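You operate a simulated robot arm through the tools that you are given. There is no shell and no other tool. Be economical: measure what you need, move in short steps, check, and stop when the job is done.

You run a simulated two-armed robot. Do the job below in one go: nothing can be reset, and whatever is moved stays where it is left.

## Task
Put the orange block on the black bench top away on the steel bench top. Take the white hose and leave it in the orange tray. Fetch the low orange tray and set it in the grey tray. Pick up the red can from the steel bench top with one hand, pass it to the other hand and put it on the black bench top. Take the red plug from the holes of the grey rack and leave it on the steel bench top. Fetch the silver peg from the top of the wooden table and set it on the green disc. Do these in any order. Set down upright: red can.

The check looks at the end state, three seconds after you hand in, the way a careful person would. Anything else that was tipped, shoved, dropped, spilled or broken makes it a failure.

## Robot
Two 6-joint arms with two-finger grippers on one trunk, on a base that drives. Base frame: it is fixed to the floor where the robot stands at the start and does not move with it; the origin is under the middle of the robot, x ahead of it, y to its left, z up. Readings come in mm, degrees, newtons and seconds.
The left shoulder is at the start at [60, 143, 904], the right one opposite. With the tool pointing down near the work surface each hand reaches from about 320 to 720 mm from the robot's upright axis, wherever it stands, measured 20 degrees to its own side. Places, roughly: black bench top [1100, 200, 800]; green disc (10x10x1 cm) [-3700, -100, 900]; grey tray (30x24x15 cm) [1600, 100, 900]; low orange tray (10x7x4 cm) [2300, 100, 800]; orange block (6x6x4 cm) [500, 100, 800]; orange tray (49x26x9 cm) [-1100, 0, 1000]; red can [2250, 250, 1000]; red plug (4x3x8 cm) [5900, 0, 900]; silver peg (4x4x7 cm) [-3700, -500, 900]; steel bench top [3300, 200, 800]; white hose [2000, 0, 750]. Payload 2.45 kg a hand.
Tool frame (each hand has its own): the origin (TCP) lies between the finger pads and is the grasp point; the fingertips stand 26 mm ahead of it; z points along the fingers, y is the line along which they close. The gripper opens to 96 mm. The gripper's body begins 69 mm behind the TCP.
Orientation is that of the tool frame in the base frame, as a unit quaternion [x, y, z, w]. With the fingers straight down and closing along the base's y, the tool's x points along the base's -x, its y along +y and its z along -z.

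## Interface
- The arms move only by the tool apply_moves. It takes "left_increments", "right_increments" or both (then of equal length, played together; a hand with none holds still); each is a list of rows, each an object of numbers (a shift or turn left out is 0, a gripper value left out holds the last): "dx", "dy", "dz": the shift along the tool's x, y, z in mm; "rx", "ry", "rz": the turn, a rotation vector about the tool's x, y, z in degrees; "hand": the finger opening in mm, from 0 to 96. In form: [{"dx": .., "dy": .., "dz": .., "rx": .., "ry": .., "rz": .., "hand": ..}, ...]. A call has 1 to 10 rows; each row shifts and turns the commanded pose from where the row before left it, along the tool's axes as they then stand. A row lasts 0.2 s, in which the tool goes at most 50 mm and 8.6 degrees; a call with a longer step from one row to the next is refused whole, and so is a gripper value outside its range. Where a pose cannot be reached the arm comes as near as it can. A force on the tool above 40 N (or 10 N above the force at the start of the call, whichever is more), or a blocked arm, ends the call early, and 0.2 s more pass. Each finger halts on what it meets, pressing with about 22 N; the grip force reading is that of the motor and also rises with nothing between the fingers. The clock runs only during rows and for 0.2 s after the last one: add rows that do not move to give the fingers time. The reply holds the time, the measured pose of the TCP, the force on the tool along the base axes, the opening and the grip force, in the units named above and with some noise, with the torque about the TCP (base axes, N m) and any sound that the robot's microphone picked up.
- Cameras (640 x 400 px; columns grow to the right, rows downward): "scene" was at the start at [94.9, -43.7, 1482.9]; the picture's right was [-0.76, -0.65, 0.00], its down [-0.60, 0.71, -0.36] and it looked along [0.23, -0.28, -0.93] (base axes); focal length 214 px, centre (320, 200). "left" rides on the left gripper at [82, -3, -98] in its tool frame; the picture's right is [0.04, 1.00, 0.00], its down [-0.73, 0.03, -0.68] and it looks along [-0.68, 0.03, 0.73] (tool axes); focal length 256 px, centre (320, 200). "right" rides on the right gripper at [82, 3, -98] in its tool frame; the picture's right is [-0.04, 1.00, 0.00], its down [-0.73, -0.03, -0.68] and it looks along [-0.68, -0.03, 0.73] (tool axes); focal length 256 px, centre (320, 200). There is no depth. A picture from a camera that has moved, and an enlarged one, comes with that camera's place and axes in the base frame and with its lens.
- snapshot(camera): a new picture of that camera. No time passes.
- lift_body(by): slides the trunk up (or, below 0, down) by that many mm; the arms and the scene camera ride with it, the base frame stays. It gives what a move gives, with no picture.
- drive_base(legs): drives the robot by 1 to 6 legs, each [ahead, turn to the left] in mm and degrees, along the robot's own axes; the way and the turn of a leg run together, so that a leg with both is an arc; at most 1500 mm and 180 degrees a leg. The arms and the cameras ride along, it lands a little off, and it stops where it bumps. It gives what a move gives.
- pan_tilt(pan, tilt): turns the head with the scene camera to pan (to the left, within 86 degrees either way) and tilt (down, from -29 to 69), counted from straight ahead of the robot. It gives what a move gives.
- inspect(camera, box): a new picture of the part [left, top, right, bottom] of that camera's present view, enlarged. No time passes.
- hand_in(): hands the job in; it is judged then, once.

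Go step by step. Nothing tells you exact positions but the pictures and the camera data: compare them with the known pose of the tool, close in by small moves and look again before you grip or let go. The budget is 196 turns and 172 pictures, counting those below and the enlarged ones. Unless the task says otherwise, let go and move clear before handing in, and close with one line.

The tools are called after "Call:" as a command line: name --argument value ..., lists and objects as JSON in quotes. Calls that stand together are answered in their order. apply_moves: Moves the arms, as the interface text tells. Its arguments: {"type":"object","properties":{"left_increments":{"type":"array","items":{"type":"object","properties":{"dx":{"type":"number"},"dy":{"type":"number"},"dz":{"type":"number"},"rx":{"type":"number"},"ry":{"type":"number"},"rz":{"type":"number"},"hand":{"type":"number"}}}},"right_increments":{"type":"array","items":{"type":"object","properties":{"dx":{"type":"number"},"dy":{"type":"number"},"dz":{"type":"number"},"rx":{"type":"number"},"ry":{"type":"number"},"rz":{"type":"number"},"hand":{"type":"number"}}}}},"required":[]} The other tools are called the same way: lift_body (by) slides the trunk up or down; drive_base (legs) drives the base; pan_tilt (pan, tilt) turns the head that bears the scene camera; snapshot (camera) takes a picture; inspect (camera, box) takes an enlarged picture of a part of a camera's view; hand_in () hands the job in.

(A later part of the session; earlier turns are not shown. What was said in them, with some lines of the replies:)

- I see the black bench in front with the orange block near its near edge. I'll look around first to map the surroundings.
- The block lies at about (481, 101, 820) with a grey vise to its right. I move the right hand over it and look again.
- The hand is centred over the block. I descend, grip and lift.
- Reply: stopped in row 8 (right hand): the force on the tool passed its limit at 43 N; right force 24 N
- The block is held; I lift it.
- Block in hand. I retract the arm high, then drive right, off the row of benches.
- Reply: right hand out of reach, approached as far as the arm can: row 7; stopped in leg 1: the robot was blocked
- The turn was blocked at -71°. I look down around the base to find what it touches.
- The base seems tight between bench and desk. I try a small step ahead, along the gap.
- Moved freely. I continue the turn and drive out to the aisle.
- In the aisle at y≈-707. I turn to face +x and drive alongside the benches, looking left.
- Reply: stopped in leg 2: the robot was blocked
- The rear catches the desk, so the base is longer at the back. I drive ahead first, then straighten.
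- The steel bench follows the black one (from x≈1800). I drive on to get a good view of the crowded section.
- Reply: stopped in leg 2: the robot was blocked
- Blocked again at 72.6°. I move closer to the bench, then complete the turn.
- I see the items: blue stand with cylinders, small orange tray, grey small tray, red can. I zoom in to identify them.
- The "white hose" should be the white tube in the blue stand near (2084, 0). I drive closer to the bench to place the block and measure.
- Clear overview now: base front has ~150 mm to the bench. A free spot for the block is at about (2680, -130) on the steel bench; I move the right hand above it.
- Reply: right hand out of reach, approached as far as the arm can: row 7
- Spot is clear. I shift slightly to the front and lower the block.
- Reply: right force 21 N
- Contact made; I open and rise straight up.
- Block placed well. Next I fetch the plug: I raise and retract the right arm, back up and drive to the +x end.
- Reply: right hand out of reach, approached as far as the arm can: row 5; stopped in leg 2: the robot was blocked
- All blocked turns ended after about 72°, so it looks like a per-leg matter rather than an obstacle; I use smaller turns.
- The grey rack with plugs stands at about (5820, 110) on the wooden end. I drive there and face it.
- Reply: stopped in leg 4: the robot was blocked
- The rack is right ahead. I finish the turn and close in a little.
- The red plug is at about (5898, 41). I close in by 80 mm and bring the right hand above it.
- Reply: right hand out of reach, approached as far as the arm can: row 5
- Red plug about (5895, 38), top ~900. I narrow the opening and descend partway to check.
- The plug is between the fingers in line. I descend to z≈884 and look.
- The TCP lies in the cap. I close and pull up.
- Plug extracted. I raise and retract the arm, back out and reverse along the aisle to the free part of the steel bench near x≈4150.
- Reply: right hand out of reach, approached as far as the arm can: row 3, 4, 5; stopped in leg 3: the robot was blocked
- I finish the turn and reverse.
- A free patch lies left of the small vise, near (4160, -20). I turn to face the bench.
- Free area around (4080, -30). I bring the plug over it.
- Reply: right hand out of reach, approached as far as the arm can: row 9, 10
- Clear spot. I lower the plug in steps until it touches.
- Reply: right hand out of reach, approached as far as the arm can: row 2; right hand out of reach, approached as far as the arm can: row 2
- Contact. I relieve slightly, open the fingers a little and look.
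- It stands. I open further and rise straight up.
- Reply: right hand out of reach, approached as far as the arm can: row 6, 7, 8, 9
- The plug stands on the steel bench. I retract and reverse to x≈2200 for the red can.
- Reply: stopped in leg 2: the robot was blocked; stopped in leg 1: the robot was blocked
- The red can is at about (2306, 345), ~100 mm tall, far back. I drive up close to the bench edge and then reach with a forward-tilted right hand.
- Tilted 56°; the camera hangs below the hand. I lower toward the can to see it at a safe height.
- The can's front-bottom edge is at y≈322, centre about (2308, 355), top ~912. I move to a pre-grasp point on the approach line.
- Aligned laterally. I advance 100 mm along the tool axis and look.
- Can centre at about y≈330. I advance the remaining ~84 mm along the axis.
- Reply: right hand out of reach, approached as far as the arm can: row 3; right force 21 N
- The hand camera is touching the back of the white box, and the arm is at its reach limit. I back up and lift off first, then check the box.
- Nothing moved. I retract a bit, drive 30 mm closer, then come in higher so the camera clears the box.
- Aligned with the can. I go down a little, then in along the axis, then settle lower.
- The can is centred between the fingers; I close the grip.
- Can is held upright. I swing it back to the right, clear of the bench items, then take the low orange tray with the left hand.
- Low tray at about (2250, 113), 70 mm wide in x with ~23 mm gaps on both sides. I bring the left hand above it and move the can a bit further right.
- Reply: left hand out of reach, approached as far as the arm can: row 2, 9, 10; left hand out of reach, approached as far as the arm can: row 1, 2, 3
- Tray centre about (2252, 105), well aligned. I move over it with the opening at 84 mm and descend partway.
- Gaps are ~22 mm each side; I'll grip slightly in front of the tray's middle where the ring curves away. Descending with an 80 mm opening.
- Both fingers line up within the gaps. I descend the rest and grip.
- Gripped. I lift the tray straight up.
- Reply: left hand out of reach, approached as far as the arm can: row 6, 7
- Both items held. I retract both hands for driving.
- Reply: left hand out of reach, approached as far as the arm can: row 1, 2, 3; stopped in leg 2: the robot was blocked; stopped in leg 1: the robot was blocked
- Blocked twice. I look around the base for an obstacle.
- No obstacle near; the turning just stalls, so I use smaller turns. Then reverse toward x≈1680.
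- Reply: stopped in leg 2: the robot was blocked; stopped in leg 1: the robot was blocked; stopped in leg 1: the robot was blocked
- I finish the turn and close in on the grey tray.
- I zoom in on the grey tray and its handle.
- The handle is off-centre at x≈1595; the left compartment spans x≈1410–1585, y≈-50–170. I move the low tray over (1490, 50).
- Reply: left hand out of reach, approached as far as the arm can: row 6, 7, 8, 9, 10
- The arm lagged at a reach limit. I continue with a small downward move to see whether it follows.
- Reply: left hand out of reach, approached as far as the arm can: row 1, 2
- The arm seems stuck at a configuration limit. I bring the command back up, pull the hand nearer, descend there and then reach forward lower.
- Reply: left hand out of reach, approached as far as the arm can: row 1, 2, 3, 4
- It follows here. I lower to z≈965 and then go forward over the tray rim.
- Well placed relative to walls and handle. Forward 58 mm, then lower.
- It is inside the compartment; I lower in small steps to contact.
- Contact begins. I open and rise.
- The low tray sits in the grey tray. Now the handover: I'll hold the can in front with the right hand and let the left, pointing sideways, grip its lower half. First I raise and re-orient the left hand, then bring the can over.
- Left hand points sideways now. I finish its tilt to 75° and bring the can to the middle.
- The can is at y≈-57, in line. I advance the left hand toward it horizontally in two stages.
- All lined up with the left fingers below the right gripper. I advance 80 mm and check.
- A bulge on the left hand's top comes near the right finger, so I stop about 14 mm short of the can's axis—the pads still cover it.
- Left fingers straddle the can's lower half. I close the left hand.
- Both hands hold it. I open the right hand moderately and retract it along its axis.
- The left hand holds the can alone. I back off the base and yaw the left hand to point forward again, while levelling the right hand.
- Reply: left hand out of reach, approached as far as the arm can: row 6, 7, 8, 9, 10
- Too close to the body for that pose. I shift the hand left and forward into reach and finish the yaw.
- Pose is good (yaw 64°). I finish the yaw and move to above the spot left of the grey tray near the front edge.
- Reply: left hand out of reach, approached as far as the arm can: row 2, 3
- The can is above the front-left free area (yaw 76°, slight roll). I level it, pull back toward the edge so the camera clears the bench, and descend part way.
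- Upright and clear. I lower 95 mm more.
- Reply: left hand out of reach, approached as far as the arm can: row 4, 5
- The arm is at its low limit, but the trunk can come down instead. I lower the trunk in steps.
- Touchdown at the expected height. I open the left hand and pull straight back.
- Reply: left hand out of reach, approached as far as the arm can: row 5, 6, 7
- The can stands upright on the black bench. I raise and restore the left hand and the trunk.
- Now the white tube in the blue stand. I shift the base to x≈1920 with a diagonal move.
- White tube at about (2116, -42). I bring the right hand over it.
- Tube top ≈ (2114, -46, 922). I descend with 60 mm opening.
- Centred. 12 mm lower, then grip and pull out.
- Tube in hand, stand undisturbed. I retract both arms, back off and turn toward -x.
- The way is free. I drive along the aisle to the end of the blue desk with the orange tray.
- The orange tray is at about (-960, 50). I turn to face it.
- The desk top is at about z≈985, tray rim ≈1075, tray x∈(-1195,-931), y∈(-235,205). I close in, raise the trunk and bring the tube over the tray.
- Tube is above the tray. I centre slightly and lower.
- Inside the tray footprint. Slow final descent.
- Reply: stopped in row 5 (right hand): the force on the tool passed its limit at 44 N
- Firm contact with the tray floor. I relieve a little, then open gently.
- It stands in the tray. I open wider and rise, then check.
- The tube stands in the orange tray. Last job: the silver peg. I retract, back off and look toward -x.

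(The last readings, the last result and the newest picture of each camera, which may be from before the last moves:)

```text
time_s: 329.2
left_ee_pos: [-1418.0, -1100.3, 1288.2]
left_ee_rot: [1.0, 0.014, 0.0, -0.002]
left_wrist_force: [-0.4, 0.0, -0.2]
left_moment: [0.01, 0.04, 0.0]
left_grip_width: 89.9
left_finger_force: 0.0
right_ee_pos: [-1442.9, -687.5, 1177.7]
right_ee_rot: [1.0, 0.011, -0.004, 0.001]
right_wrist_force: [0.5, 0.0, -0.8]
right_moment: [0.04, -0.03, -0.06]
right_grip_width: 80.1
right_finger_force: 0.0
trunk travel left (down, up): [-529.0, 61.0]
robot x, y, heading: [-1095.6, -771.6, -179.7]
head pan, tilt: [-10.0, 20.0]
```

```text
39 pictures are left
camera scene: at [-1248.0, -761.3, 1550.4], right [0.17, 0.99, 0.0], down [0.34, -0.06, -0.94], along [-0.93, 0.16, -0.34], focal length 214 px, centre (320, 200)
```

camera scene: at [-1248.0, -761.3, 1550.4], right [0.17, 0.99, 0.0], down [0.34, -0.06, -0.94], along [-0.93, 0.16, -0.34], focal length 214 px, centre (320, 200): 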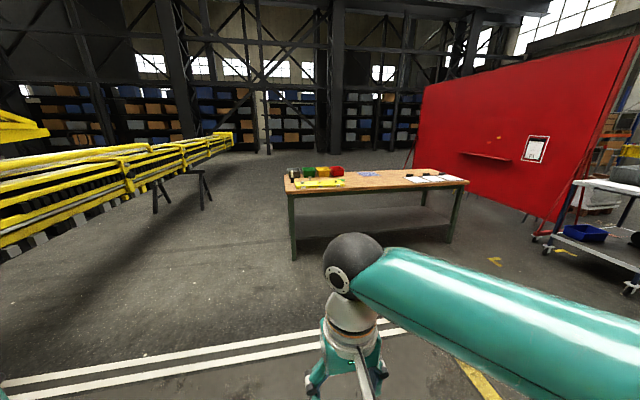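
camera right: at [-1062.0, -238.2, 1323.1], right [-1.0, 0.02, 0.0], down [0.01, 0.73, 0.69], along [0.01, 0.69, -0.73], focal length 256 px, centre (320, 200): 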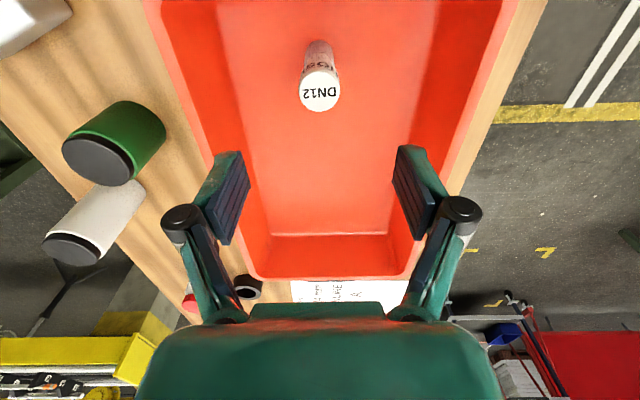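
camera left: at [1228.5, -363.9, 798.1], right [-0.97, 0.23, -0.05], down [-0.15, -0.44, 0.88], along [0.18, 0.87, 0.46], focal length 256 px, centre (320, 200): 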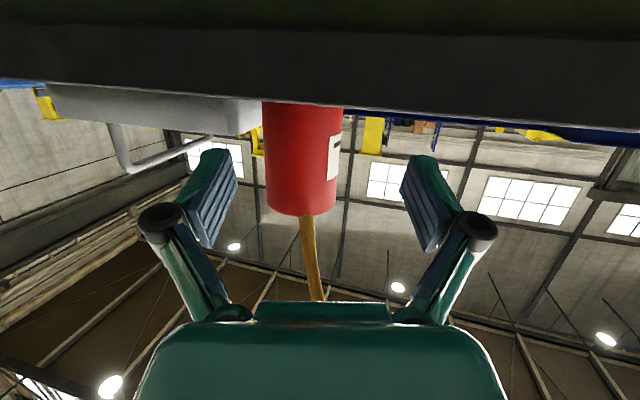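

The table's front edge is at x≈-3430, with trays at its near (-y) part. I drive diagonally toward (-3000, -280).

Call:
drive_base --legs '[[0, -14.5], [980, 0], [920, 0]]'

Call:
drive_base --legs '[[0, 14.5]]'

Call:
pan_tilt --pan 0 --tilt 45

Call:
snapshot --camera "scene"

```text
time_s: 339.8
left_ee_pos: [-3325.8, -543.6, 1287.4]
left_ee_rot: [0.994, -0.111, 0.0, -0.001]
left_wrist_force: [-0.2, -0.9, 0.3]
left_moment: [0.01, -0.01, 0.0]
left_grip_width: 90.0
left_finger_force: 0.2
right_ee_pos: [-3247.2, -139.1, 1178.3]
right_ee_rot: [0.993, -0.114, -0.004, 0.0]
right_wrist_force: [0.0, 0.2, 0.4]
right_moment: [-0.02, 0.01, 0.0]
right_grip_width: 80.1
right_finger_force: 0.0
trunk travel left (down, up): [-529.0, 61.0]
robot x, y, heading: [-2931.1, -315.0, 165.6]
head pan, tilt: [-10.0, 20.0]
```

```text
time_s: 341.2
left_ee_pos: [-3253.3, -637.3, 1289.3]
left_ee_rot: [1.0, 0.016, 0.0, -0.002]
left_wrist_force: [-0.1, -0.3, 0.2]
left_moment: [-0.01, 0.01, -0.02]
left_grip_width: 90.0
left_finger_force: 0.0
right_ee_pos: [-3278.6, -224.4, 1179.9]
right_ee_rot: [1.0, 0.013, -0.005, 0.0]
right_wrist_force: [-0.2, -0.4, 0.4]
right_moment: [0.05, -0.01, 0.03]
right_grip_width: 80.0
right_finger_force: 0.2
trunk travel left (down, up): [-529.0, 61.0]
robot x, y, heading: [-2931.5, -308.3, -179.7]
head pan, tilt: [-10.0, 20.0]
```

```text
time_s: 342.1
left_ee_pos: [-3252.5, -637.1, 1287.5]
left_ee_rot: [1.0, 0.016, -0.001, -0.002]
left_wrist_force: [-0.3, 0.2, -0.3]
left_moment: [0.0, 0.0, 0.0]
left_grip_width: 90.2
left_finger_force: 0.0
right_ee_pos: [-3279.3, -224.8, 1179.9]
right_ee_rot: [1.0, 0.014, -0.005, 0.001]
right_wrist_force: [-0.7, 0.2, 1.3]
right_moment: [-0.02, 0.01, 0.0]
right_grip_width: 80.1
right_finger_force: 0.0
trunk travel left (down, up): [-529.0, 61.0]
robot x, y, heading: [-2930.1, -305.2, -179.6]
head pan, tilt: [0.0, 45.0]
```

```text
38 pictures are left
camera scene: at [-3073.9, -307.6, 1511.8], right [0.0, 1.0, 0.0], down [0.71, 0.0, -0.71], along [-0.71, 0.0, -0.71], focal length 214 px, centre (320, 200)
```

scene: 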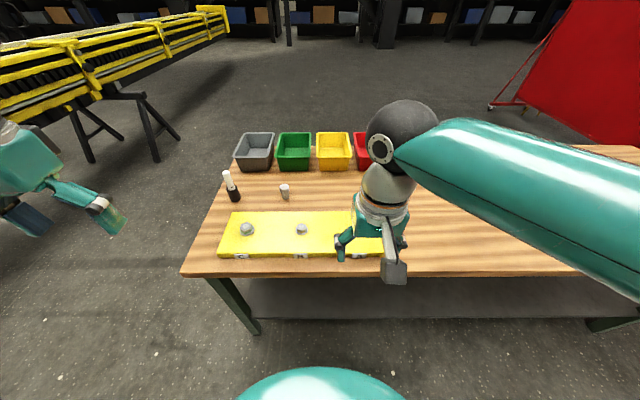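

The free-standing silver peg is at about (-3762, -460). I move the right arm aside, drive closer and look again.

Call:
apply_moves --right_increments '[{"dy": -40}, {"dy": -40}, {"dy": -40}, {"dy": -40}, {"dy": -40}]'

Call:
drive_base --legs '[[130, 0]]'

Call:
snapshot --camera "scene"

```text
time_s: 343.3
left_ee_pos: [-3252.4, -636.8, 1289.0]
left_ee_rot: [1.0, 0.016, 0.0, -0.001]
left_wrist_force: [0.3, -0.4, 0.2]
left_moment: [-0.01, 0.0, -0.01]
left_grip_width: 90.2
left_finger_force: 0.1
right_ee_pos: [-3283.1, -22.1, 1182.0]
right_ee_rot: [1.0, 0.014, -0.004, -0.001]
right_wrist_force: [-0.3, -0.2, -0.6]
right_moment: [-0.02, 0.0, 0.01]
right_grip_width: 79.6
right_finger_force: 0.0
trunk travel left (down, up): [-529.0, 61.0]
robot x, y, heading: [-2930.8, -305.1, -179.7]
head pan, tilt: [0.0, 45.0]
```

```text
time_s: 344.6
left_ee_pos: [-3384.6, -638.7, 1287.5]
left_ee_rot: [1.0, 0.015, 0.002, -0.002]
left_wrist_force: [-0.3, 0.6, -0.9]
left_moment: [-0.01, -0.07, -0.01]
left_grip_width: 90.1
left_finger_force: 0.2
right_ee_pos: [-3415.6, -24.4, 1180.0]
right_ee_rot: [1.0, 0.014, -0.004, 0.001]
right_wrist_force: [-1.2, -0.1, -0.2]
right_moment: [0.01, -0.04, -0.03]
right_grip_width: 79.9
right_finger_force: 0.1
trunk travel left (down, up): [-529.0, 61.0]
robot x, y, heading: [-3062.2, -306.4, -179.7]
head pan, tilt: [0.0, 45.0]
```

```text
37 pictures are left
camera scene: at [-3206.4, -308.3, 1511.5], right [0.0, 1.0, 0.0], down [0.71, 0.0, -0.71], along [-0.71, 0.0, -0.71], focal length 214 px, centre (320, 200)
```

scene: 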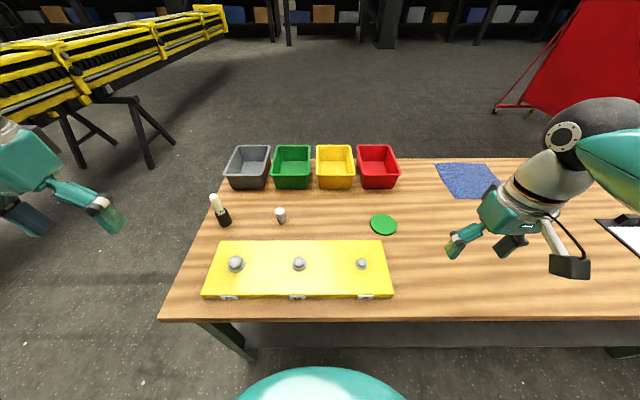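

Peg ≈ (-3727, -452, top ~905), green disc ≈ (-3710, -73). I move the left hand over the peg.

Call:
apply_moves --left_increments '[{"dy": -46}, {"dy": -46}, {"dy": -46}, {"dy": -46}, {"dx": -35, "dz": 30}, {"dx": -35, "dz": 30}, {"dx": -35, "dz": 30}, {"dx": -35, "dz": 30}, {"dx": -35, "dz": 30}, {"dx": -35, "dz": 30}]'

Call:
apply_moves --left_increments '[{"dx": -35, "dz": 25}, {"dx": -35, "dz": 25}, {"dx": -25, "dz": 20}]'

Call:
snapshot --camera "left"

Call:
snapshot --camera "scene"

```text
time_s: 346.8
left_ee_pos: [-3602.3, -461.1, 1108.0]
left_ee_rot: [1.0, 0.017, 0.001, -0.002]
left_wrist_force: [0.2, -0.2, -1.2]
left_moment: [0.0, -0.03, 0.01]
left_grip_width: 90.0
left_finger_force: 0.1
right_ee_pos: [-3415.7, -23.7, 1180.3]
right_ee_rot: [1.0, 0.014, -0.004, 0.0]
right_wrist_force: [0.0, 0.0, 0.2]
right_moment: [0.01, -0.04, 0.0]
right_grip_width: 80.1
right_finger_force: 0.1
trunk travel left (down, up): [-529.0, 61.0]
robot x, y, heading: [-3061.9, -303.4, -179.6]
head pan, tilt: [0.0, 45.0]
```

```text
time_s: 347.6
left_ee_pos: [-3694.8, -462.4, 1037.9]
left_ee_rot: [1.0, 0.017, 0.002, -0.003]
left_wrist_force: [-0.5, -0.6, 0.3]
left_moment: [-0.01, 0.0, -0.03]
left_grip_width: 90.1
left_finger_force: 0.0
right_ee_pos: [-3416.9, -22.7, 1180.1]
right_ee_rot: [1.0, 0.012, -0.003, 0.0]
right_wrist_force: [-0.6, -0.1, 0.5]
right_moment: [-0.03, -0.05, 0.03]
right_grip_width: 80.1
right_finger_force: 0.1
trunk travel left (down, up): [-529.0, 61.0]
robot x, y, heading: [-3066.2, -308.9, -179.5]
head pan, tilt: [0.0, 45.0]
```

```text
36 pictures are left
camera left: at [-3613.6, -456.9, 1136.6], right [0.07, -1.0, 0.0], down [-0.73, -0.06, 0.68], along [-0.68, -0.05, -0.74], focal length 256 px, centre (320, 200)
```

left: 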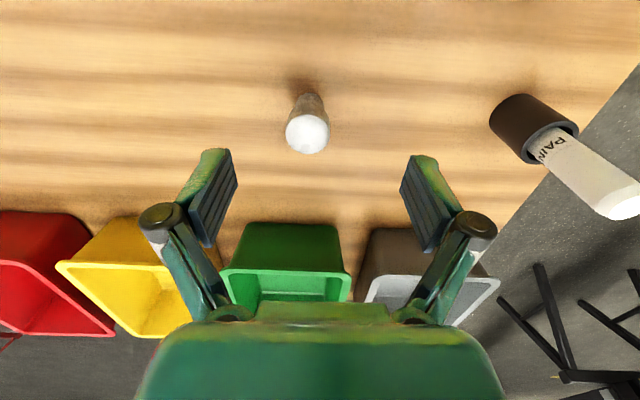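

```text
35 pictures are left
camera scene: at [-3206.2, -308.1, 1511.5], right [0.0, 1.0, 0.0], down [0.71, 0.0, -0.71], along [-0.71, 0.0, -0.71], focal length 214 px, centre (320, 200)
```

scene: 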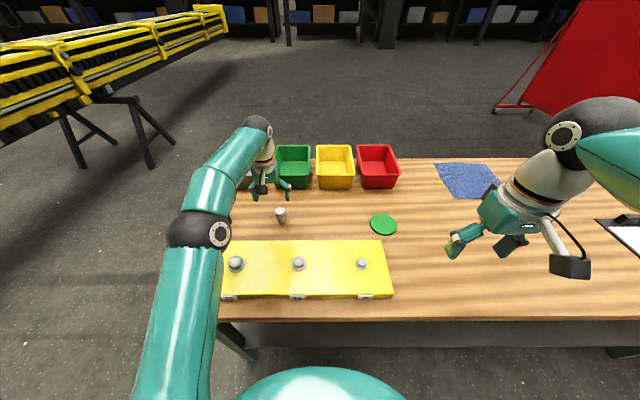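

Peg's top is at z≈960, x≈-3707, y≈-453. I align, narrow the opening and descend partway.

Call:
apply_moves --left_increments '[{"dx": -6, "dy": -5, "dz": 15, "hand": 70}, {"dx": -6, "dy": -4.5, "dz": 15}, {"dz": 15}]'

Call:
snapshot --camera "left"

```text
time_s: 348.4
left_ee_pos: [-3706.2, -453.1, 993.7]
left_ee_rot: [1.0, 0.016, 0.001, -0.002]
left_wrist_force: [0.4, -0.4, -0.7]
left_moment: [-0.03, -0.03, 0.01]
left_grip_width: 69.9
left_finger_force: 0.0
right_ee_pos: [-3415.4, -25.0, 1181.0]
right_ee_rot: [1.0, 0.013, -0.005, -0.001]
right_wrist_force: [0.4, -0.1, 0.2]
right_moment: [-0.03, 0.0, -0.01]
right_grip_width: 80.0
right_finger_force: 0.0
trunk travel left (down, up): [-529.0, 61.0]
robot x, y, heading: [-3056.3, -307.9, -179.8]
head pan, tilt: [0.0, 45.0]
```

```text
34 pictures are left
camera left: at [-3624.6, -448.0, 1091.9], right [0.07, -1.0, 0.0], down [-0.73, -0.06, 0.68], along [-0.68, -0.05, -0.73], focal length 256 px, centre (320, 200)
```

left: 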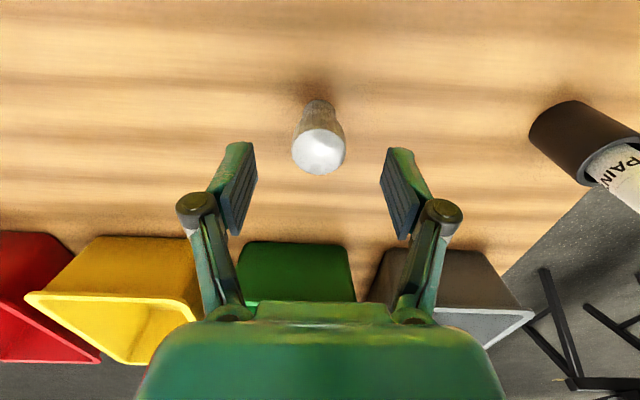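

Perfectly aligned; top at z≈964. I descend 52 mm and grip.

Call:
apply_moves --left_increments '[{"dz": 25}, {"dz": 20}, {"dz": 7}, {"hand": 15}, {"hand": 15}, {"hand": 15}, {"hand": 15}, {"hand": 15}]'

Call:
snapshot --camera "left"

```text
time_s: 350.2
left_ee_pos: [-3706.2, -453.3, 942.2]
left_ee_rot: [1.0, 0.017, 0.001, -0.002]
left_wrist_force: [0.6, -0.8, 0.1]
left_moment: [0.0, 0.01, 0.0]
left_grip_width: 35.9
left_finger_force: 21.6
right_ee_pos: [-3415.9, -25.3, 1181.6]
right_ee_rot: [1.0, 0.012, -0.005, -0.001]
right_wrist_force: [-0.9, 0.6, -0.7]
right_moment: [0.01, 0.05, -0.02]
right_grip_width: 80.3
right_finger_force: 0.1
trunk travel left (down, up): [-529.0, 61.0]
robot x, y, heading: [-3063.2, -303.5, -179.7]
head pan, tilt: [0.0, 45.0]
```

```text
33 pictures are left
camera left: at [-3624.4, -447.6, 1040.6], right [0.07, -1.0, 0.0], down [-0.73, -0.06, 0.68], along [-0.68, -0.05, -0.74], focal length 256 px, centre (320, 200)
```

left: 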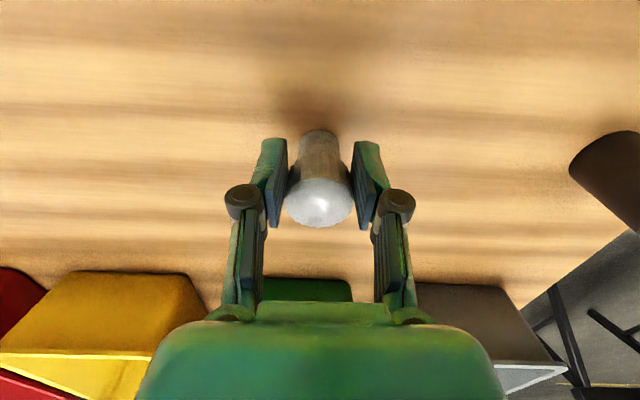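

Gripped. I lift, retract, and shift the base toward the disc with a diagonal move.

Call:
apply_moves --left_increments '[{"dz": -10}, {"dz": -30}, {"dz": -40}, {"dz": -40}, {"dz": -30, "dx": 30}, {"dx": 45}, {"dx": 45}, {"dx": 45}, {"dx": 45}]'

Call:
drive_base --legs '[[-250, 0]]'

Call:
drive_base --legs '[[0, -25]]'

Call:
drive_base --legs '[[0, -25]]'

Call:
drive_base --legs '[[345, 0]]'

Call:
drive_base --legs '[[0, 25]]'

Call:
drive_base --legs '[[0, 25]]'

Call:
snapshot --camera "scene"

Call:
snapshot --camera "left"

```text
time_s: 352.2
left_ee_pos: [-3485.9, -448.2, 1091.0]
left_ee_rot: [1.0, 0.017, 0.0, -0.002]
left_wrist_force: [0.2, 0.6, -2.9]
left_moment: [-0.01, -0.03, 0.01]
left_grip_width: 35.8
left_finger_force: 21.9
left hand out of reach, approached as far as the arm can: row 4
right_ee_pos: [-3412.3, -24.2, 1181.8]
right_ee_rot: [1.0, 0.014, -0.005, 0.0]
right_wrist_force: [-0.1, 0.3, 0.3]
right_moment: [0.02, 0.02, -0.01]
right_grip_width: 80.1
right_finger_force: 0.1
trunk travel left (down, up): [-529.0, 61.0]
robot x, y, heading: [-3059.5, -306.4, -179.8]
head pan, tilt: [0.0, 45.0]
```

```text
time_s: 354.0
left_ee_pos: [-3237.2, -447.2, 1090.8]
left_ee_rot: [1.0, 0.017, 0.0, -0.001]
left_wrist_force: [0.5, -0.7, -2.6]
left_moment: [-0.01, 0.0, -0.01]
left_grip_width: 36.0
left_finger_force: 22.3
right_ee_pos: [-3164.1, -22.2, 1181.2]
right_ee_rot: [1.0, 0.014, -0.005, 0.001]
right_wrist_force: [-0.7, 0.3, 0.0]
right_moment: [0.02, 0.05, 0.0]
right_grip_width: 79.9
right_finger_force: 0.1
trunk travel left (down, up): [-529.0, 61.0]
robot x, y, heading: [-2812.3, -307.4, -179.4]
head pan, tilt: [0.0, 45.0]
```

```text
time_s: 355.8
left_ee_pos: [-3254.9, -253.6, 1089.9]
left_ee_rot: [0.98, -0.2, 0.001, -0.002]
left_wrist_force: [0.1, -0.9, -3.3]
left_moment: [-0.03, 0.01, 0.02]
left_grip_width: 35.7
left_finger_force: 21.8
right_ee_pos: [-3009.0, 99.5, 1181.1]
right_ee_rot: [0.979, -0.204, -0.004, -0.001]
right_wrist_force: [-0.3, -0.4, -0.4]
right_moment: [0.02, -0.02, 0.01]
right_grip_width: 79.9
right_finger_force: 0.1
trunk travel left (down, up): [-529.0, 61.0]
robot x, y, heading: [-2817.6, -318.9, 155.4]
head pan, tilt: [0.0, 45.0]
```

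```text
time_s: 357.6
left_ee_pos: [-3186.4, -72.4, 1090.4]
left_ee_rot: [0.913, -0.409, 0.001, -0.001]
left_wrist_force: [0.2, 0.5, -2.9]
left_moment: [-0.04, 0.0, 0.0]
left_grip_width: 35.9
left_finger_force: 21.7
right_ee_pos: [-2812.5, 144.3, 1181.3]
right_ee_rot: [0.912, -0.41, -0.003, -0.003]
right_wrist_force: [0.8, 0.1, -0.1]
right_moment: [0.02, -0.04, 0.01]
right_grip_width: 79.8
right_finger_force: 0.1
trunk travel left (down, up): [-529.0, 61.0]
robot x, y, heading: [-2826.1, -331.5, 130.2]
head pan, tilt: [0.0, 45.0]
```

```text
time_s: 359.9
left_ee_pos: [-3410.5, 192.0, 1090.1]
left_ee_rot: [0.913, -0.408, 0.002, -0.001]
left_wrist_force: [0.0, 0.3, -2.9]
left_moment: [-0.09, -0.07, 0.0]
left_grip_width: 35.6
left_finger_force: 22.3
right_ee_pos: [-3037.5, 406.7, 1180.6]
right_ee_rot: [0.912, -0.411, -0.005, -0.002]
right_wrist_force: [0.1, 0.7, -0.7]
right_moment: [-0.02, 0.0, 0.01]
right_grip_width: 79.9
right_finger_force: 0.0
trunk travel left (down, up): [-529.0, 61.0]
robot x, y, heading: [-3050.0, -69.3, 130.1]
head pan, tilt: [0.0, 45.0]
```

```text
time_s: 361.8
left_ee_pos: [-3486.6, 15.8, 1091.9]
left_ee_rot: [0.98, -0.199, 0.001, -0.001]
left_wrist_force: [0.4, 0.5, -3.0]
left_moment: [-0.04, -0.03, -0.02]
left_grip_width: 35.7
left_finger_force: 21.8
right_ee_pos: [-3242.0, 367.1, 1182.0]
right_ee_rot: [0.979, -0.202, -0.004, -0.002]
right_wrist_force: [0.4, 0.1, 0.1]
right_moment: [-0.02, -0.01, 0.0]
right_grip_width: 80.2
right_finger_force: 0.0
trunk travel left (down, up): [-529.0, 61.0]
robot x, y, heading: [-3044.9, -47.4, 155.6]
head pan, tilt: [0.0, 45.0]
```

```text
time_s: 363.6
left_ee_pos: [-3473.1, -178.9, 1091.6]
left_ee_rot: [1.0, 0.019, 0.001, -0.002]
left_wrist_force: [0.4, 0.4, -2.3]
left_moment: [0.02, -0.06, -0.01]
left_grip_width: 35.2
left_finger_force: 22.0
right_ee_pos: [-3400.8, 244.8, 1183.7]
right_ee_rot: [1.0, 0.016, -0.005, 0.001]
right_wrist_force: [0.2, 0.5, -0.3]
right_moment: [0.02, -0.03, -0.01]
right_grip_width: 80.0
right_finger_force: 0.1
trunk travel left (down, up): [-529.0, 61.0]
robot x, y, heading: [-3042.5, -34.8, -179.7]
head pan, tilt: [0.0, 45.0]
```

```text
32 pictures are left
camera scene: at [-3189.9, -36.9, 1511.7], right [-0.01, 1.0, 0.0], down [0.71, 0.01, -0.71], along [-0.71, -0.01, -0.71], focal length 214 px, centre (320, 200)
```

scene: 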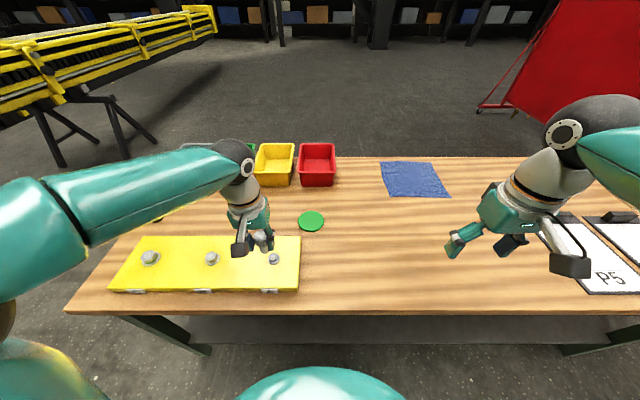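

```text
31 pictures are left
camera left: at [-3391.9, -172.6, 1189.9], right [0.08, -1.0, 0.0], down [-0.73, -0.06, 0.68], along [-0.68, -0.05, -0.74], focal length 256 px, centre (320, 200)
```

left: 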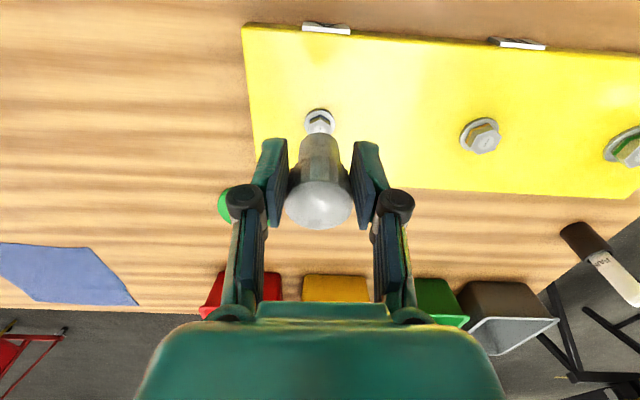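

Green disc ≈ (-3697, -78). I move the peg above it.

Call:
apply_moves --left_increments '[{"dx": -36, "dy": -20}, {"dx": -36, "dy": -20}, {"dx": -36, "dy": -20}, {"dx": -36, "dy": -18}, {"dx": -36, "dy": -18, "dz": 15}, {"dx": -30, "dz": 20}]'

Call:
snapshot --camera "left"

Call:
inspect --camera "scene" --box '[240, 130, 400, 255]'

```text
time_s: 365.0
left_ee_pos: [-3664.1, -92.7, 1058.8]
left_ee_rot: [1.0, 0.019, 0.002, -0.002]
left_wrist_force: [0.3, 0.0, -2.8]
left_moment: [0.0, -0.06, -0.01]
left_grip_width: 35.2
left_finger_force: 22.2
left hand out of reach, approached as far as the arm can: row 6
right_ee_pos: [-3400.6, 245.1, 1185.2]
right_ee_rot: [1.0, 0.016, -0.004, -0.001]
right_wrist_force: [0.2, 1.0, 0.4]
right_moment: [0.01, 0.03, 0.0]
right_grip_width: 80.0
right_finger_force: 0.1
trunk travel left (down, up): [-529.0, 61.0]
robot x, y, heading: [-3047.4, -32.4, -179.3]
head pan, tilt: [0.0, 45.0]
```

```text
30 pictures are left
camera left: at [-3582.2, -86.4, 1157.7], right [0.08, -1.0, 0.0], down [-0.73, -0.06, 0.68], along [-0.68, -0.05, -0.74], focal length 256 px, centre (320, 200)
```

left: 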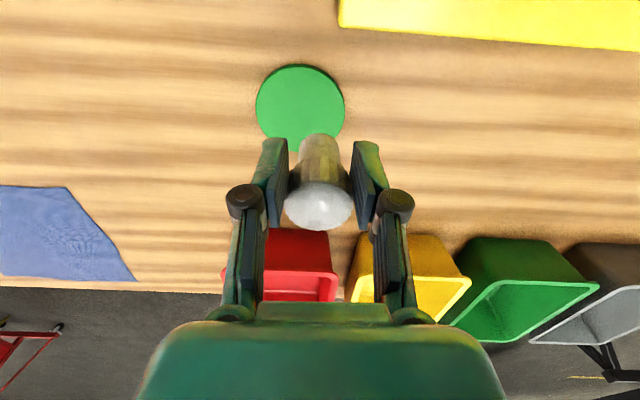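

```text
3.20 times, centred on (320, 192) of scene
camera zoom: at [-3189.0, -37.8, 1511.9], right [-0.01, 1.0, 0.0], down [0.71, 0.01, -0.71], along [-0.71, -0.01, -0.71], focal length 686 px, centre (320, 224)
```

zoom: 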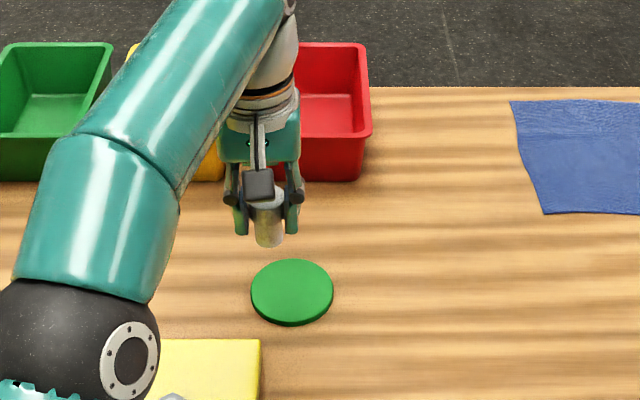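

I lower somewhat and centre over the disc.

Call:
apply_moves --left_increments '[{"dz": 25, "dy": -9}, {"dz": 25, "dy": -9}, {"dx": -15, "dz": 10}, {"dx": -15, "dz": 10}]'

Call:
snapshot --camera "left"

Call:
inspect --camera "scene" --box '[260, 160, 360, 250]'

```text
time_s: 366.0
left_ee_pos: [-3686.2, -75.2, 986.8]
left_ee_rot: [1.0, 0.018, 0.002, -0.001]
left_wrist_force: [-0.2, 0.2, -2.6]
left_moment: [0.01, -0.02, -0.01]
left_grip_width: 34.9
left_finger_force: 22.4
left hand out of reach, approached as far as the arm can: row 4
right_ee_pos: [-3401.2, 244.4, 1183.0]
right_ee_rot: [1.0, 0.017, -0.004, -0.001]
right_wrist_force: [0.5, -0.2, 0.0]
right_moment: [-0.01, 0.05, -0.01]
right_grip_width: 79.6
right_finger_force: 0.1
trunk travel left (down, up): [-529.0, 61.0]
robot x, y, heading: [-3048.8, -33.1, -179.5]
head pan, tilt: [0.0, 45.0]
```

```text
28 pictures are left
camera left: at [-3605.6, -69.8, 1085.6], right [0.08, -1.0, 0.0], down [-0.73, -0.06, 0.68], along [-0.67, -0.05, -0.74], focal length 256 px, centre (320, 200)
```

left: 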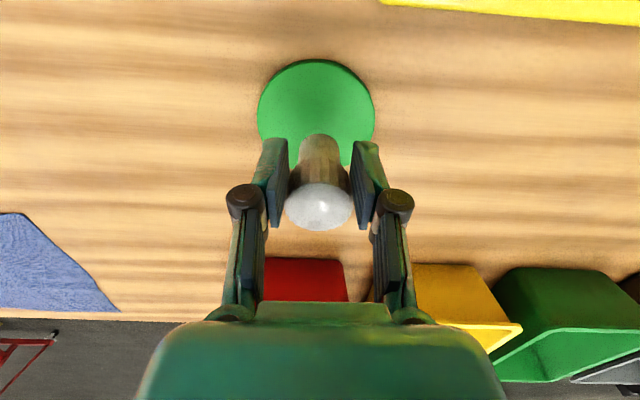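

```text
4.44 times, centred on (310, 205) of scene
camera zoom: at [-3189.8, -36.9, 1511.8], right [-0.01, 1.0, 0.0], down [0.71, 0.01, -0.71], along [-0.71, -0.01, -0.71], focal length 953 px, centre (364, 178)
```

zoom: 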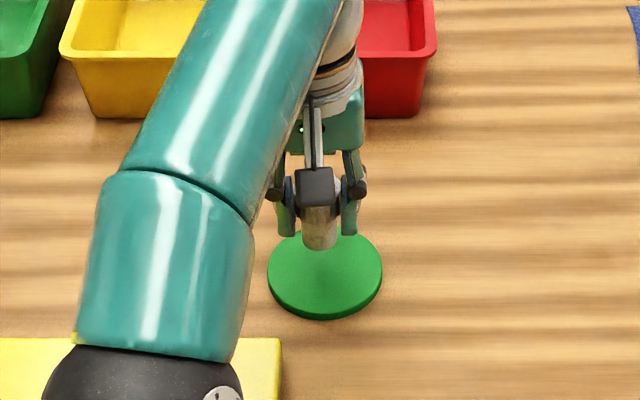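

The peg is ~10 mm short of the disc centre; I nudge the base forward and look.

Call:
drive_base --legs '[[12, 0]]'

Call:
apply_moves --left_increments '[{"dz": 15}, {"dz": 10}]'

Call:
snapshot --camera "left"

Call:
inspect --camera "scene" --box '[260, 160, 360, 250]'

```text
time_s: 366.7
left_ee_pos: [-3699.5, -76.2, 986.8]
left_ee_rot: [1.0, 0.018, 0.001, -0.001]
left_wrist_force: [0.0, 0.0, -2.7]
left_moment: [-0.02, -0.05, 0.01]
left_grip_width: 35.4
left_finger_force: 22.2
right_ee_pos: [-3414.9, 244.8, 1183.3]
right_ee_rot: [1.0, 0.016, -0.003, -0.001]
right_wrist_force: [-0.6, 0.5, 0.3]
right_moment: [0.0, -0.04, 0.01]
right_grip_width: 80.1
right_finger_force: 0.0
trunk travel left (down, up): [-529.0, 61.0]
robot x, y, heading: [-3059.3, -38.1, -179.6]
head pan, tilt: [0.0, 45.0]
```

```text
time_s: 367.3
left_ee_pos: [-3702.4, -73.8, 963.3]
left_ee_rot: [1.0, 0.019, 0.002, -0.001]
left_wrist_force: [-0.2, 0.4, -3.0]
left_moment: [-0.02, -0.06, 0.01]
left_grip_width: 35.2
left_finger_force: 22.6
left hand out of reach, approached as far as the arm can: row 2
right_ee_pos: [-3414.7, 245.9, 1184.1]
right_ee_rot: [1.0, 0.016, -0.004, 0.0]
right_wrist_force: [1.0, -0.1, -0.2]
right_moment: [0.0, 0.03, -0.05]
right_grip_width: 80.2
right_finger_force: 0.0
trunk travel left (down, up): [-529.0, 61.0]
robot x, y, heading: [-3058.3, -33.0, -179.3]
head pan, tilt: [0.0, 45.0]
```

```text
26 pictures are left
camera left: at [-3621.8, -67.9, 1061.8], right [0.08, -1.0, 0.0], down [-0.74, -0.06, 0.68], along [-0.67, -0.05, -0.74], focal length 256 px, centre (320, 200)
```

left: 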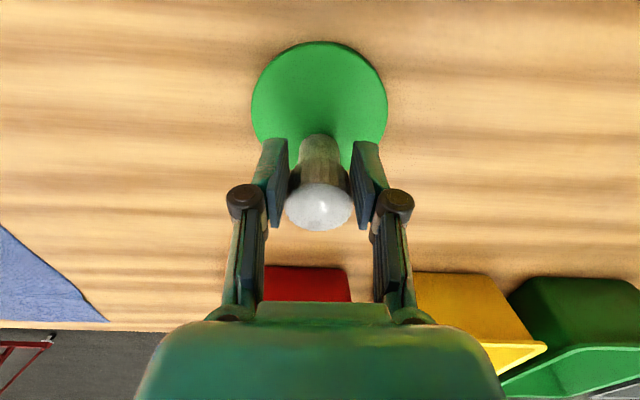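

```text
4.44 times, centred on (310, 205) of scene
camera zoom: at [-3202.5, -36.6, 1511.6], right [-0.01, 1.0, 0.0], down [0.71, 0.01, -0.71], along [-0.71, -0.01, -0.71], focal length 953 px, centre (364, 178)
```

zoom: 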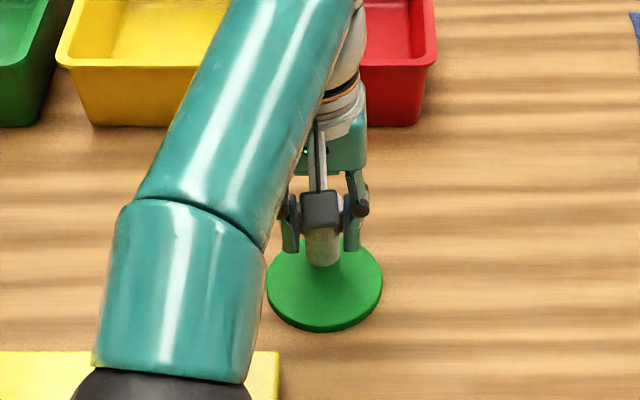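

Centred on the disc. Small steps down to contact.

Call:
apply_moves --left_increments '[{"dz": 4}, {"dz": 3}, {"dz": 2}, {"dz": 2}, {"dz": 1.5}]'

```text
time_s: 368.5
left_ee_pos: [-3705.4, -73.9, 952.0]
left_ee_rot: [1.0, 0.018, 0.002, -0.002]
left_wrist_force: [0.6, 0.1, -3.2]
left_moment: [-0.03, -0.03, 0.01]
left_grip_width: 35.2
left_finger_force: 21.6
right_ee_pos: [-3413.6, 244.9, 1184.0]
right_ee_rot: [1.0, 0.015, -0.004, 0.001]
right_wrist_force: [-0.1, 0.1, -0.3]
right_moment: [0.0, 0.0, -0.02]
right_grip_width: 79.6
right_finger_force: 0.0
trunk travel left (down, up): [-529.0, 61.0]
robot x, y, heading: [-3059.4, -34.2, -179.4]
head pan, tilt: [0.0, 45.0]
```

Call:
apply_moves --left_increments '[{"dz": 1.5}, {"dz": 1.5}, {"dz": 1.5}]'

Call:
inspect --camera "scene" --box '[280, 180, 340, 240]'

```text
time_s: 369.3
left_ee_pos: [-3705.9, -73.7, 951.3]
left_ee_rot: [1.0, 0.019, -0.001, -0.003]
left_wrist_force: [2.0, 0.2, 12.1]
left_moment: [-0.06, 0.06, 0.03]
left_grip_width: 35.1
left_finger_force: 21.8
left hand out of reach, approached as far as the arm can: row 1
right_ee_pos: [-3411.8, 245.6, 1184.9]
right_ee_rot: [1.0, 0.015, -0.005, 0.0]
right_wrist_force: [0.2, -0.6, 0.6]
right_moment: [0.0, 0.04, -0.02]
right_grip_width: 80.1
right_finger_force: 0.2
trunk travel left (down, up): [-529.0, 61.0]
robot x, y, heading: [-3060.8, -38.7, -179.3]
head pan, tilt: [0.0, 45.0]
```

```text
6.67 times, centred on (310, 210) of scene
camera zoom: at [-3199.9, -36.6, 1512.2], right [-0.01, 1.0, 0.0], down [0.71, 0.01, -0.71], along [-0.71, -0.01, -0.71], focal length 1430 px, centre (387, 133)
```

zoom: 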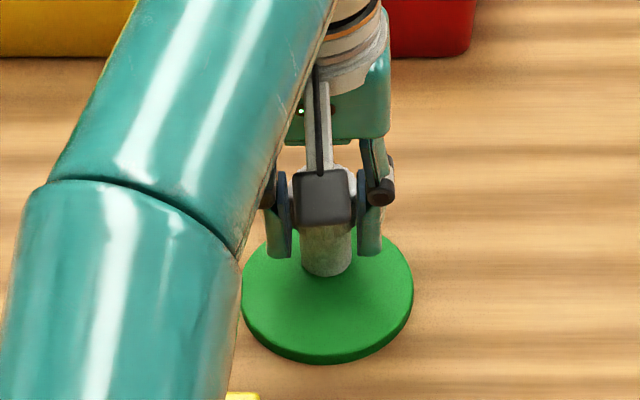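

In contact, but the peg is ~20 mm beyond the disc's centre. I lift slightly, shift back 19 mm and set down again.

Call:
apply_moves --left_increments '[{"dz": -6}, {"dz": -3, "dx": 7}, {"dx": 7}, {"dx": 5}]'

Call:
inspect --camera "scene" --box '[280, 180, 340, 240]'

```text
time_s: 370.3
left_ee_pos: [-3702.8, -68.9, 959.4]
left_ee_rot: [1.0, 0.019, 0.003, -0.001]
left_wrist_force: [-0.7, -1.0, -3.7]
left_moment: [0.04, -0.09, 0.02]
left_grip_width: 34.9
left_finger_force: 22.4
left hand out of reach, approached as far as the arm can: row 2, 3, 4
right_ee_pos: [-3413.6, 246.4, 1184.6]
right_ee_rot: [1.0, 0.016, -0.004, 0.0]
right_wrist_force: [-0.2, 0.2, 0.0]
right_moment: [0.0, 0.01, 0.01]
right_grip_width: 80.0
right_finger_force: 0.0
trunk travel left (down, up): [-529.0, 61.0]
robot x, y, heading: [-3058.9, -34.9, -179.5]
head pan, tilt: [0.0, 45.0]
```

```text
6.67 times, centred on (310, 210) of scene
camera zoom: at [-3202.1, -36.6, 1511.7], right [-0.01, 1.0, 0.0], down [0.71, 0.01, -0.71], along [-0.71, -0.01, -0.71], focal length 1430 px, centre (387, 133)
```

zoom: 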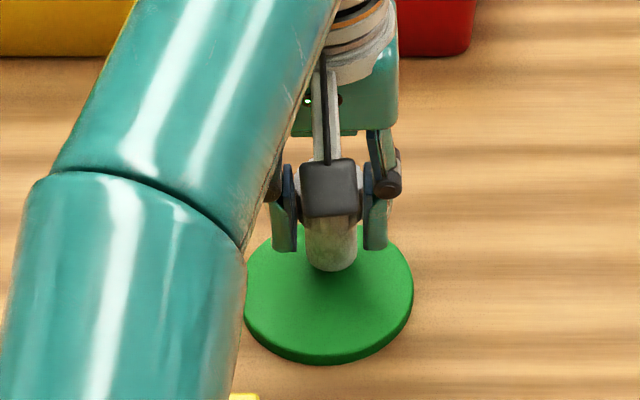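

The arm is at its reach limit here; I move the base back instead.

Call:
drive_base --legs '[[-17, 0]]'

Call:
inspect --camera "scene" --box '[280, 180, 340, 240]'

```text
time_s: 371.1
left_ee_pos: [-3684.1, -70.4, 959.1]
left_ee_rot: [1.0, 0.018, 0.001, -0.002]
left_wrist_force: [0.9, 0.5, -2.6]
left_moment: [-0.01, -0.02, 0.03]
left_grip_width: 34.6
left_finger_force: 21.9
right_ee_pos: [-3393.5, 244.6, 1184.0]
right_ee_rot: [1.0, 0.015, -0.005, 0.001]
right_wrist_force: [0.4, 0.0, 1.2]
right_moment: [-0.02, 0.03, -0.02]
right_grip_width: 79.8
right_finger_force: 0.1
trunk travel left (down, up): [-529.0, 61.0]
robot x, y, heading: [-3041.2, -35.3, -179.5]
head pan, tilt: [0.0, 45.0]
```

```text
6.67 times, centred on (310, 210) of scene
camera zoom: at [-3183.3, -36.5, 1511.9], right [-0.01, 1.0, 0.0], down [0.71, 0.01, -0.71], along [-0.71, -0.01, -0.71], focal length 1430 px, centre (387, 133)
```

zoom: 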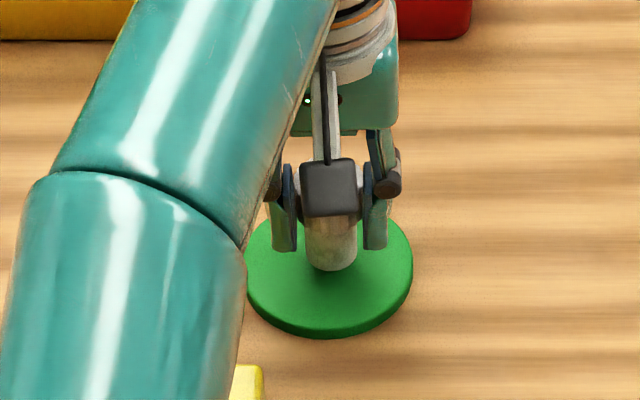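

Now centred. I lower with the trunk for a straight descent.

Call:
lift_body --by -6

Call:
lift_body --by -2

Call:
lift_body --by -1.5

```text
time_s: 371.6
left_ee_pos: [-3685.2, -69.9, 953.4]
left_ee_rot: [1.0, 0.018, 0.002, -0.001]
left_wrist_force: [0.3, -0.6, -3.1]
left_moment: [-0.02, -0.03, 0.01]
left_grip_width: 35.1
left_finger_force: 22.0
right_ee_pos: [-3395.7, 246.0, 1178.8]
right_ee_rot: [1.0, 0.015, -0.004, 0.0]
right_wrist_force: [-0.7, 0.1, -0.8]
right_moment: [0.0, 0.03, -0.02]
right_grip_width: 80.0
right_finger_force: 0.0
trunk travel left (down, up): [-523.0, 67.0]
robot x, y, heading: [-3043.6, -31.0, -179.5]
head pan, tilt: [0.0, 45.0]
```

```text
time_s: 372.2
left_ee_pos: [-3685.7, -70.6, 950.5]
left_ee_rot: [1.0, 0.019, 0.001, -0.002]
left_wrist_force: [0.2, -0.2, -2.6]
left_moment: [-0.05, -0.05, -0.01]
left_grip_width: 35.0
left_finger_force: 22.0
right_ee_pos: [-3396.3, 245.3, 1176.0]
right_ee_rot: [1.0, 0.015, -0.005, 0.0]
right_wrist_force: [0.2, -0.7, 0.3]
right_moment: [0.02, 0.05, 0.01]
right_grip_width: 79.9
right_finger_force: 0.1
trunk travel left (down, up): [-521.0, 69.0]
robot x, y, heading: [-3042.1, -32.3, -179.7]
head pan, tilt: [0.0, 45.0]
```

```text
time_s: 372.7
left_ee_pos: [-3686.0, -69.8, 952.1]
left_ee_rot: [1.0, 0.019, 0.001, -0.002]
left_wrist_force: [-0.7, 0.5, 2.0]
left_moment: [0.0, 0.04, -0.01]
left_grip_width: 34.9
left_finger_force: 22.1
right_ee_pos: [-3395.4, 246.6, 1174.8]
right_ee_rot: [1.0, 0.015, -0.004, -0.001]
right_wrist_force: [-0.4, 0.0, -0.2]
right_moment: [0.0, -0.01, 0.01]
right_grip_width: 80.1
right_finger_force: 0.1
trunk travel left (down, up): [-520.0, 70.0]
robot x, y, heading: [-3039.6, -35.3, -179.4]
head pan, tilt: [0.0, 45.0]
```

Contact. I open gently and check before rising.

Call:
apply_moves --left_increments '[{"hand": 40}, {"hand": 46}, {"hand": 52}, {"hand": 60}, {"hand": 60}]'

Call:
snapshot --camera "left"

```text
time_s: 373.9
left_ee_pos: [-3684.3, -69.3, 950.7]
left_ee_rot: [1.0, 0.019, 0.001, -0.002]
left_wrist_force: [-0.8, 1.2, 0.7]
left_moment: [0.03, -0.01, -0.01]
left_grip_width: 60.1
left_finger_force: 0.1
right_ee_pos: [-3395.7, 245.6, 1174.5]
right_ee_rot: [1.0, 0.015, -0.004, 0.001]
right_wrist_force: [0.7, 0.5, 0.0]
right_moment: [-0.04, 0.01, -0.01]
right_grip_width: 79.9
right_finger_force: 0.0
trunk travel left (down, up): [-520.0, 70.0]
robot x, y, heading: [-3040.5, -36.9, -179.3]
head pan, tilt: [0.0, 45.0]
```

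```text
21 pictures are left
camera left: at [-3604.3, -63.9, 1048.5], right [0.08, -1.0, 0.0], down [-0.73, -0.06, 0.68], along [-0.67, -0.05, -0.74], focal length 256 px, centre (320, 200)
```

left: 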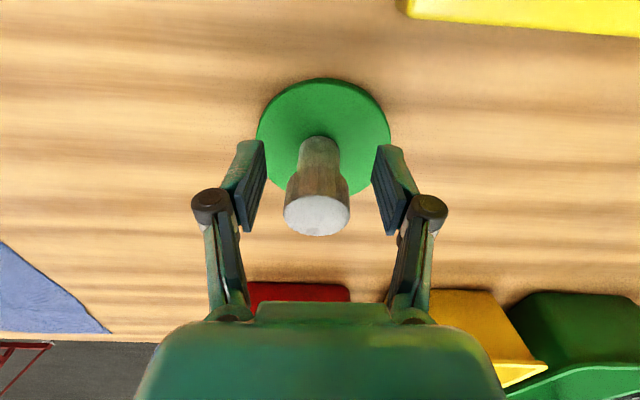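

Peg stands on the disc. I raise with the trunk so the hand goes straight up, then retract.

Call:
lift_body --by 68

Call:
apply_moves --left_increments '[{"dz": -20, "dx": 15}, {"dz": -25, "dx": 20}, {"dz": -25, "dx": 30}, {"dx": 40}, {"dx": 40}, {"dx": 40}]'

Call:
inspect --camera "scene" --box '[220, 120, 420, 245]'

```text
time_s: 374.9
left_ee_pos: [-3685.7, -70.0, 1017.8]
left_ee_rot: [1.0, 0.018, 0.001, -0.002]
left_wrist_force: [-0.5, 0.0, -1.0]
left_moment: [0.02, -0.03, 0.02]
left_grip_width: 60.3
left_finger_force: 0.1
right_ee_pos: [-3396.1, 245.0, 1244.5]
right_ee_rot: [1.0, 0.016, -0.004, 0.0]
right_wrist_force: [-0.6, 0.7, 0.5]
right_moment: [0.0, 0.02, -0.02]
right_grip_width: 79.9
right_finger_force: 0.1
trunk travel left (down, up): [-588.0, 2.0]
robot x, y, heading: [-3044.4, -32.0, -179.4]
head pan, tilt: [0.0, 45.0]
```

```text
time_s: 376.4
left_ee_pos: [-3664.7, -54.8, 1079.9]
left_ee_rot: [1.0, 0.02, 0.002, -0.002]
left_wrist_force: [0.9, 0.4, -0.7]
left_moment: [0.02, 0.02, 0.0]
left_grip_width: 59.8
left_finger_force: 0.1
left hand out of reach, approached as far as the arm can: row 1, 2, 3, 4, 5, 6
right_ee_pos: [-3396.4, 245.2, 1244.6]
right_ee_rot: [1.0, 0.015, -0.005, 0.0]
right_wrist_force: [-0.6, -0.5, 0.3]
right_moment: [-0.03, 0.04, -0.01]
right_grip_width: 80.2
right_finger_force: 0.1
trunk travel left (down, up): [-588.0, 2.0]
robot x, y, heading: [-3045.4, -36.9, -179.6]
head pan, tilt: [0.0, 45.0]
```

```text
3.20 times, centred on (320, 182) of scene
camera zoom: at [-3184.8, -36.5, 1570.2], right [-0.01, 1.0, 0.0], down [0.71, 0.01, -0.71], along [-0.71, -0.01, -0.71], focal length 686 px, centre (320, 256)
```

zoom: 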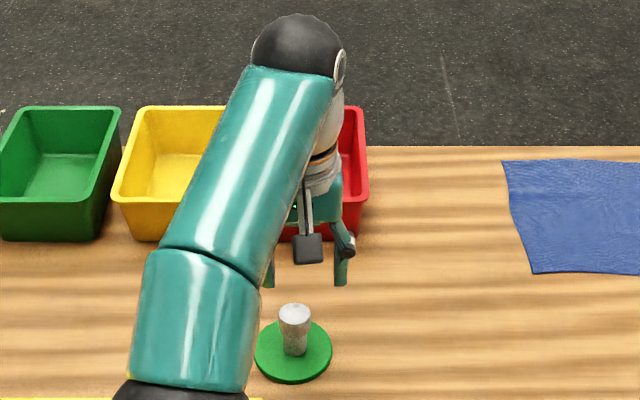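

Peg stands centred on the disc. I back off so everything is clear and take a last look.

Call:
drive_base --legs '[[-300, 0]]'

Call:
snapshot --camera "scene"

```text
time_s: 378.4
left_ee_pos: [-3359.9, -53.6, 1080.6]
left_ee_rot: [1.0, 0.019, 0.002, 0.0]
left_wrist_force: [0.8, -0.5, 0.6]
left_moment: [-0.03, 0.02, 0.0]
left_grip_width: 59.9
left_finger_force: 0.1
right_ee_pos: [-3092.6, 246.3, 1243.7]
right_ee_rot: [1.0, 0.016, -0.005, 0.001]
right_wrist_force: [0.6, -0.2, -0.3]
right_moment: [0.02, 0.02, 0.01]
right_grip_width: 80.2
right_finger_force: 0.0
trunk travel left (down, up): [-588.0, 2.0]
robot x, y, heading: [-2740.3, -35.2, -179.6]
head pan, tilt: [0.0, 45.0]
```

```text
19 pictures are left
camera scene: at [-2880.6, -34.0, 1570.4], right [-0.01, 1.0, 0.0], down [0.71, 0.01, -0.71], along [-0.71, -0.01, -0.71], focal length 214 px, centre (320, 200)
```

scene: 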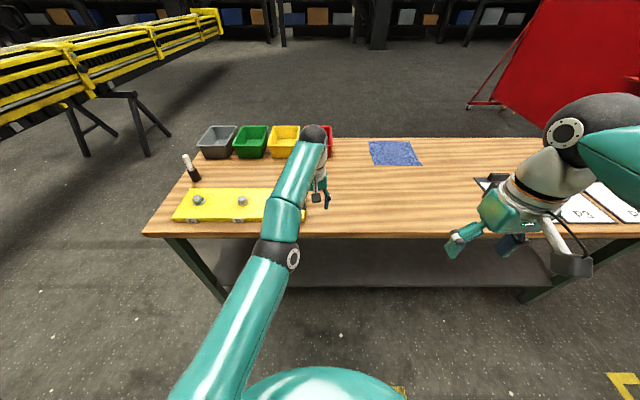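

The disc is hidden behind the arm; I check with the left hand's camera.

Call:
snapshot --camera "left"

```text
18 pictures are left
camera left: at [-3278.9, -47.3, 1178.7], right [0.08, -1.0, 0.0], down [-0.73, -0.06, 0.68], along [-0.67, -0.05, -0.74], focal length 256 px, centre (320, 200)
```

left: 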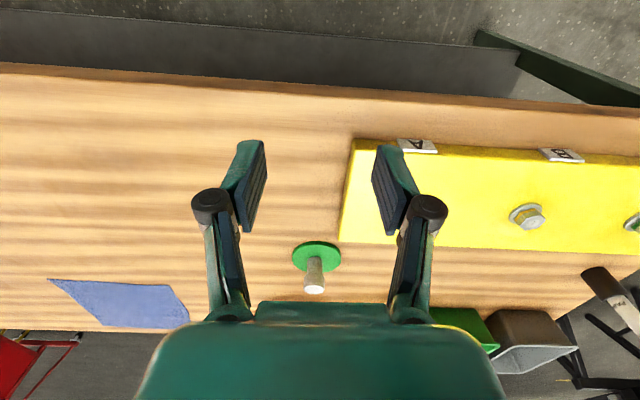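

The peg stands on the disc, and both hands are clear with everything placed. I hand in.

Call:
hand_in

```text
The job is handed in.
```

All six jobs are done and handed in: the block and plug are on the steel bench, the white tube (which I took to be the hose) is in the orange tray, the low tray is in the grey tray, the can was passed hand to hand and stands upright on the black bench, and the peg is on the green disc. The right hand's camera briefly pressed on the white box behind the low tray, but pictures afterwards showed that nothing had moved.
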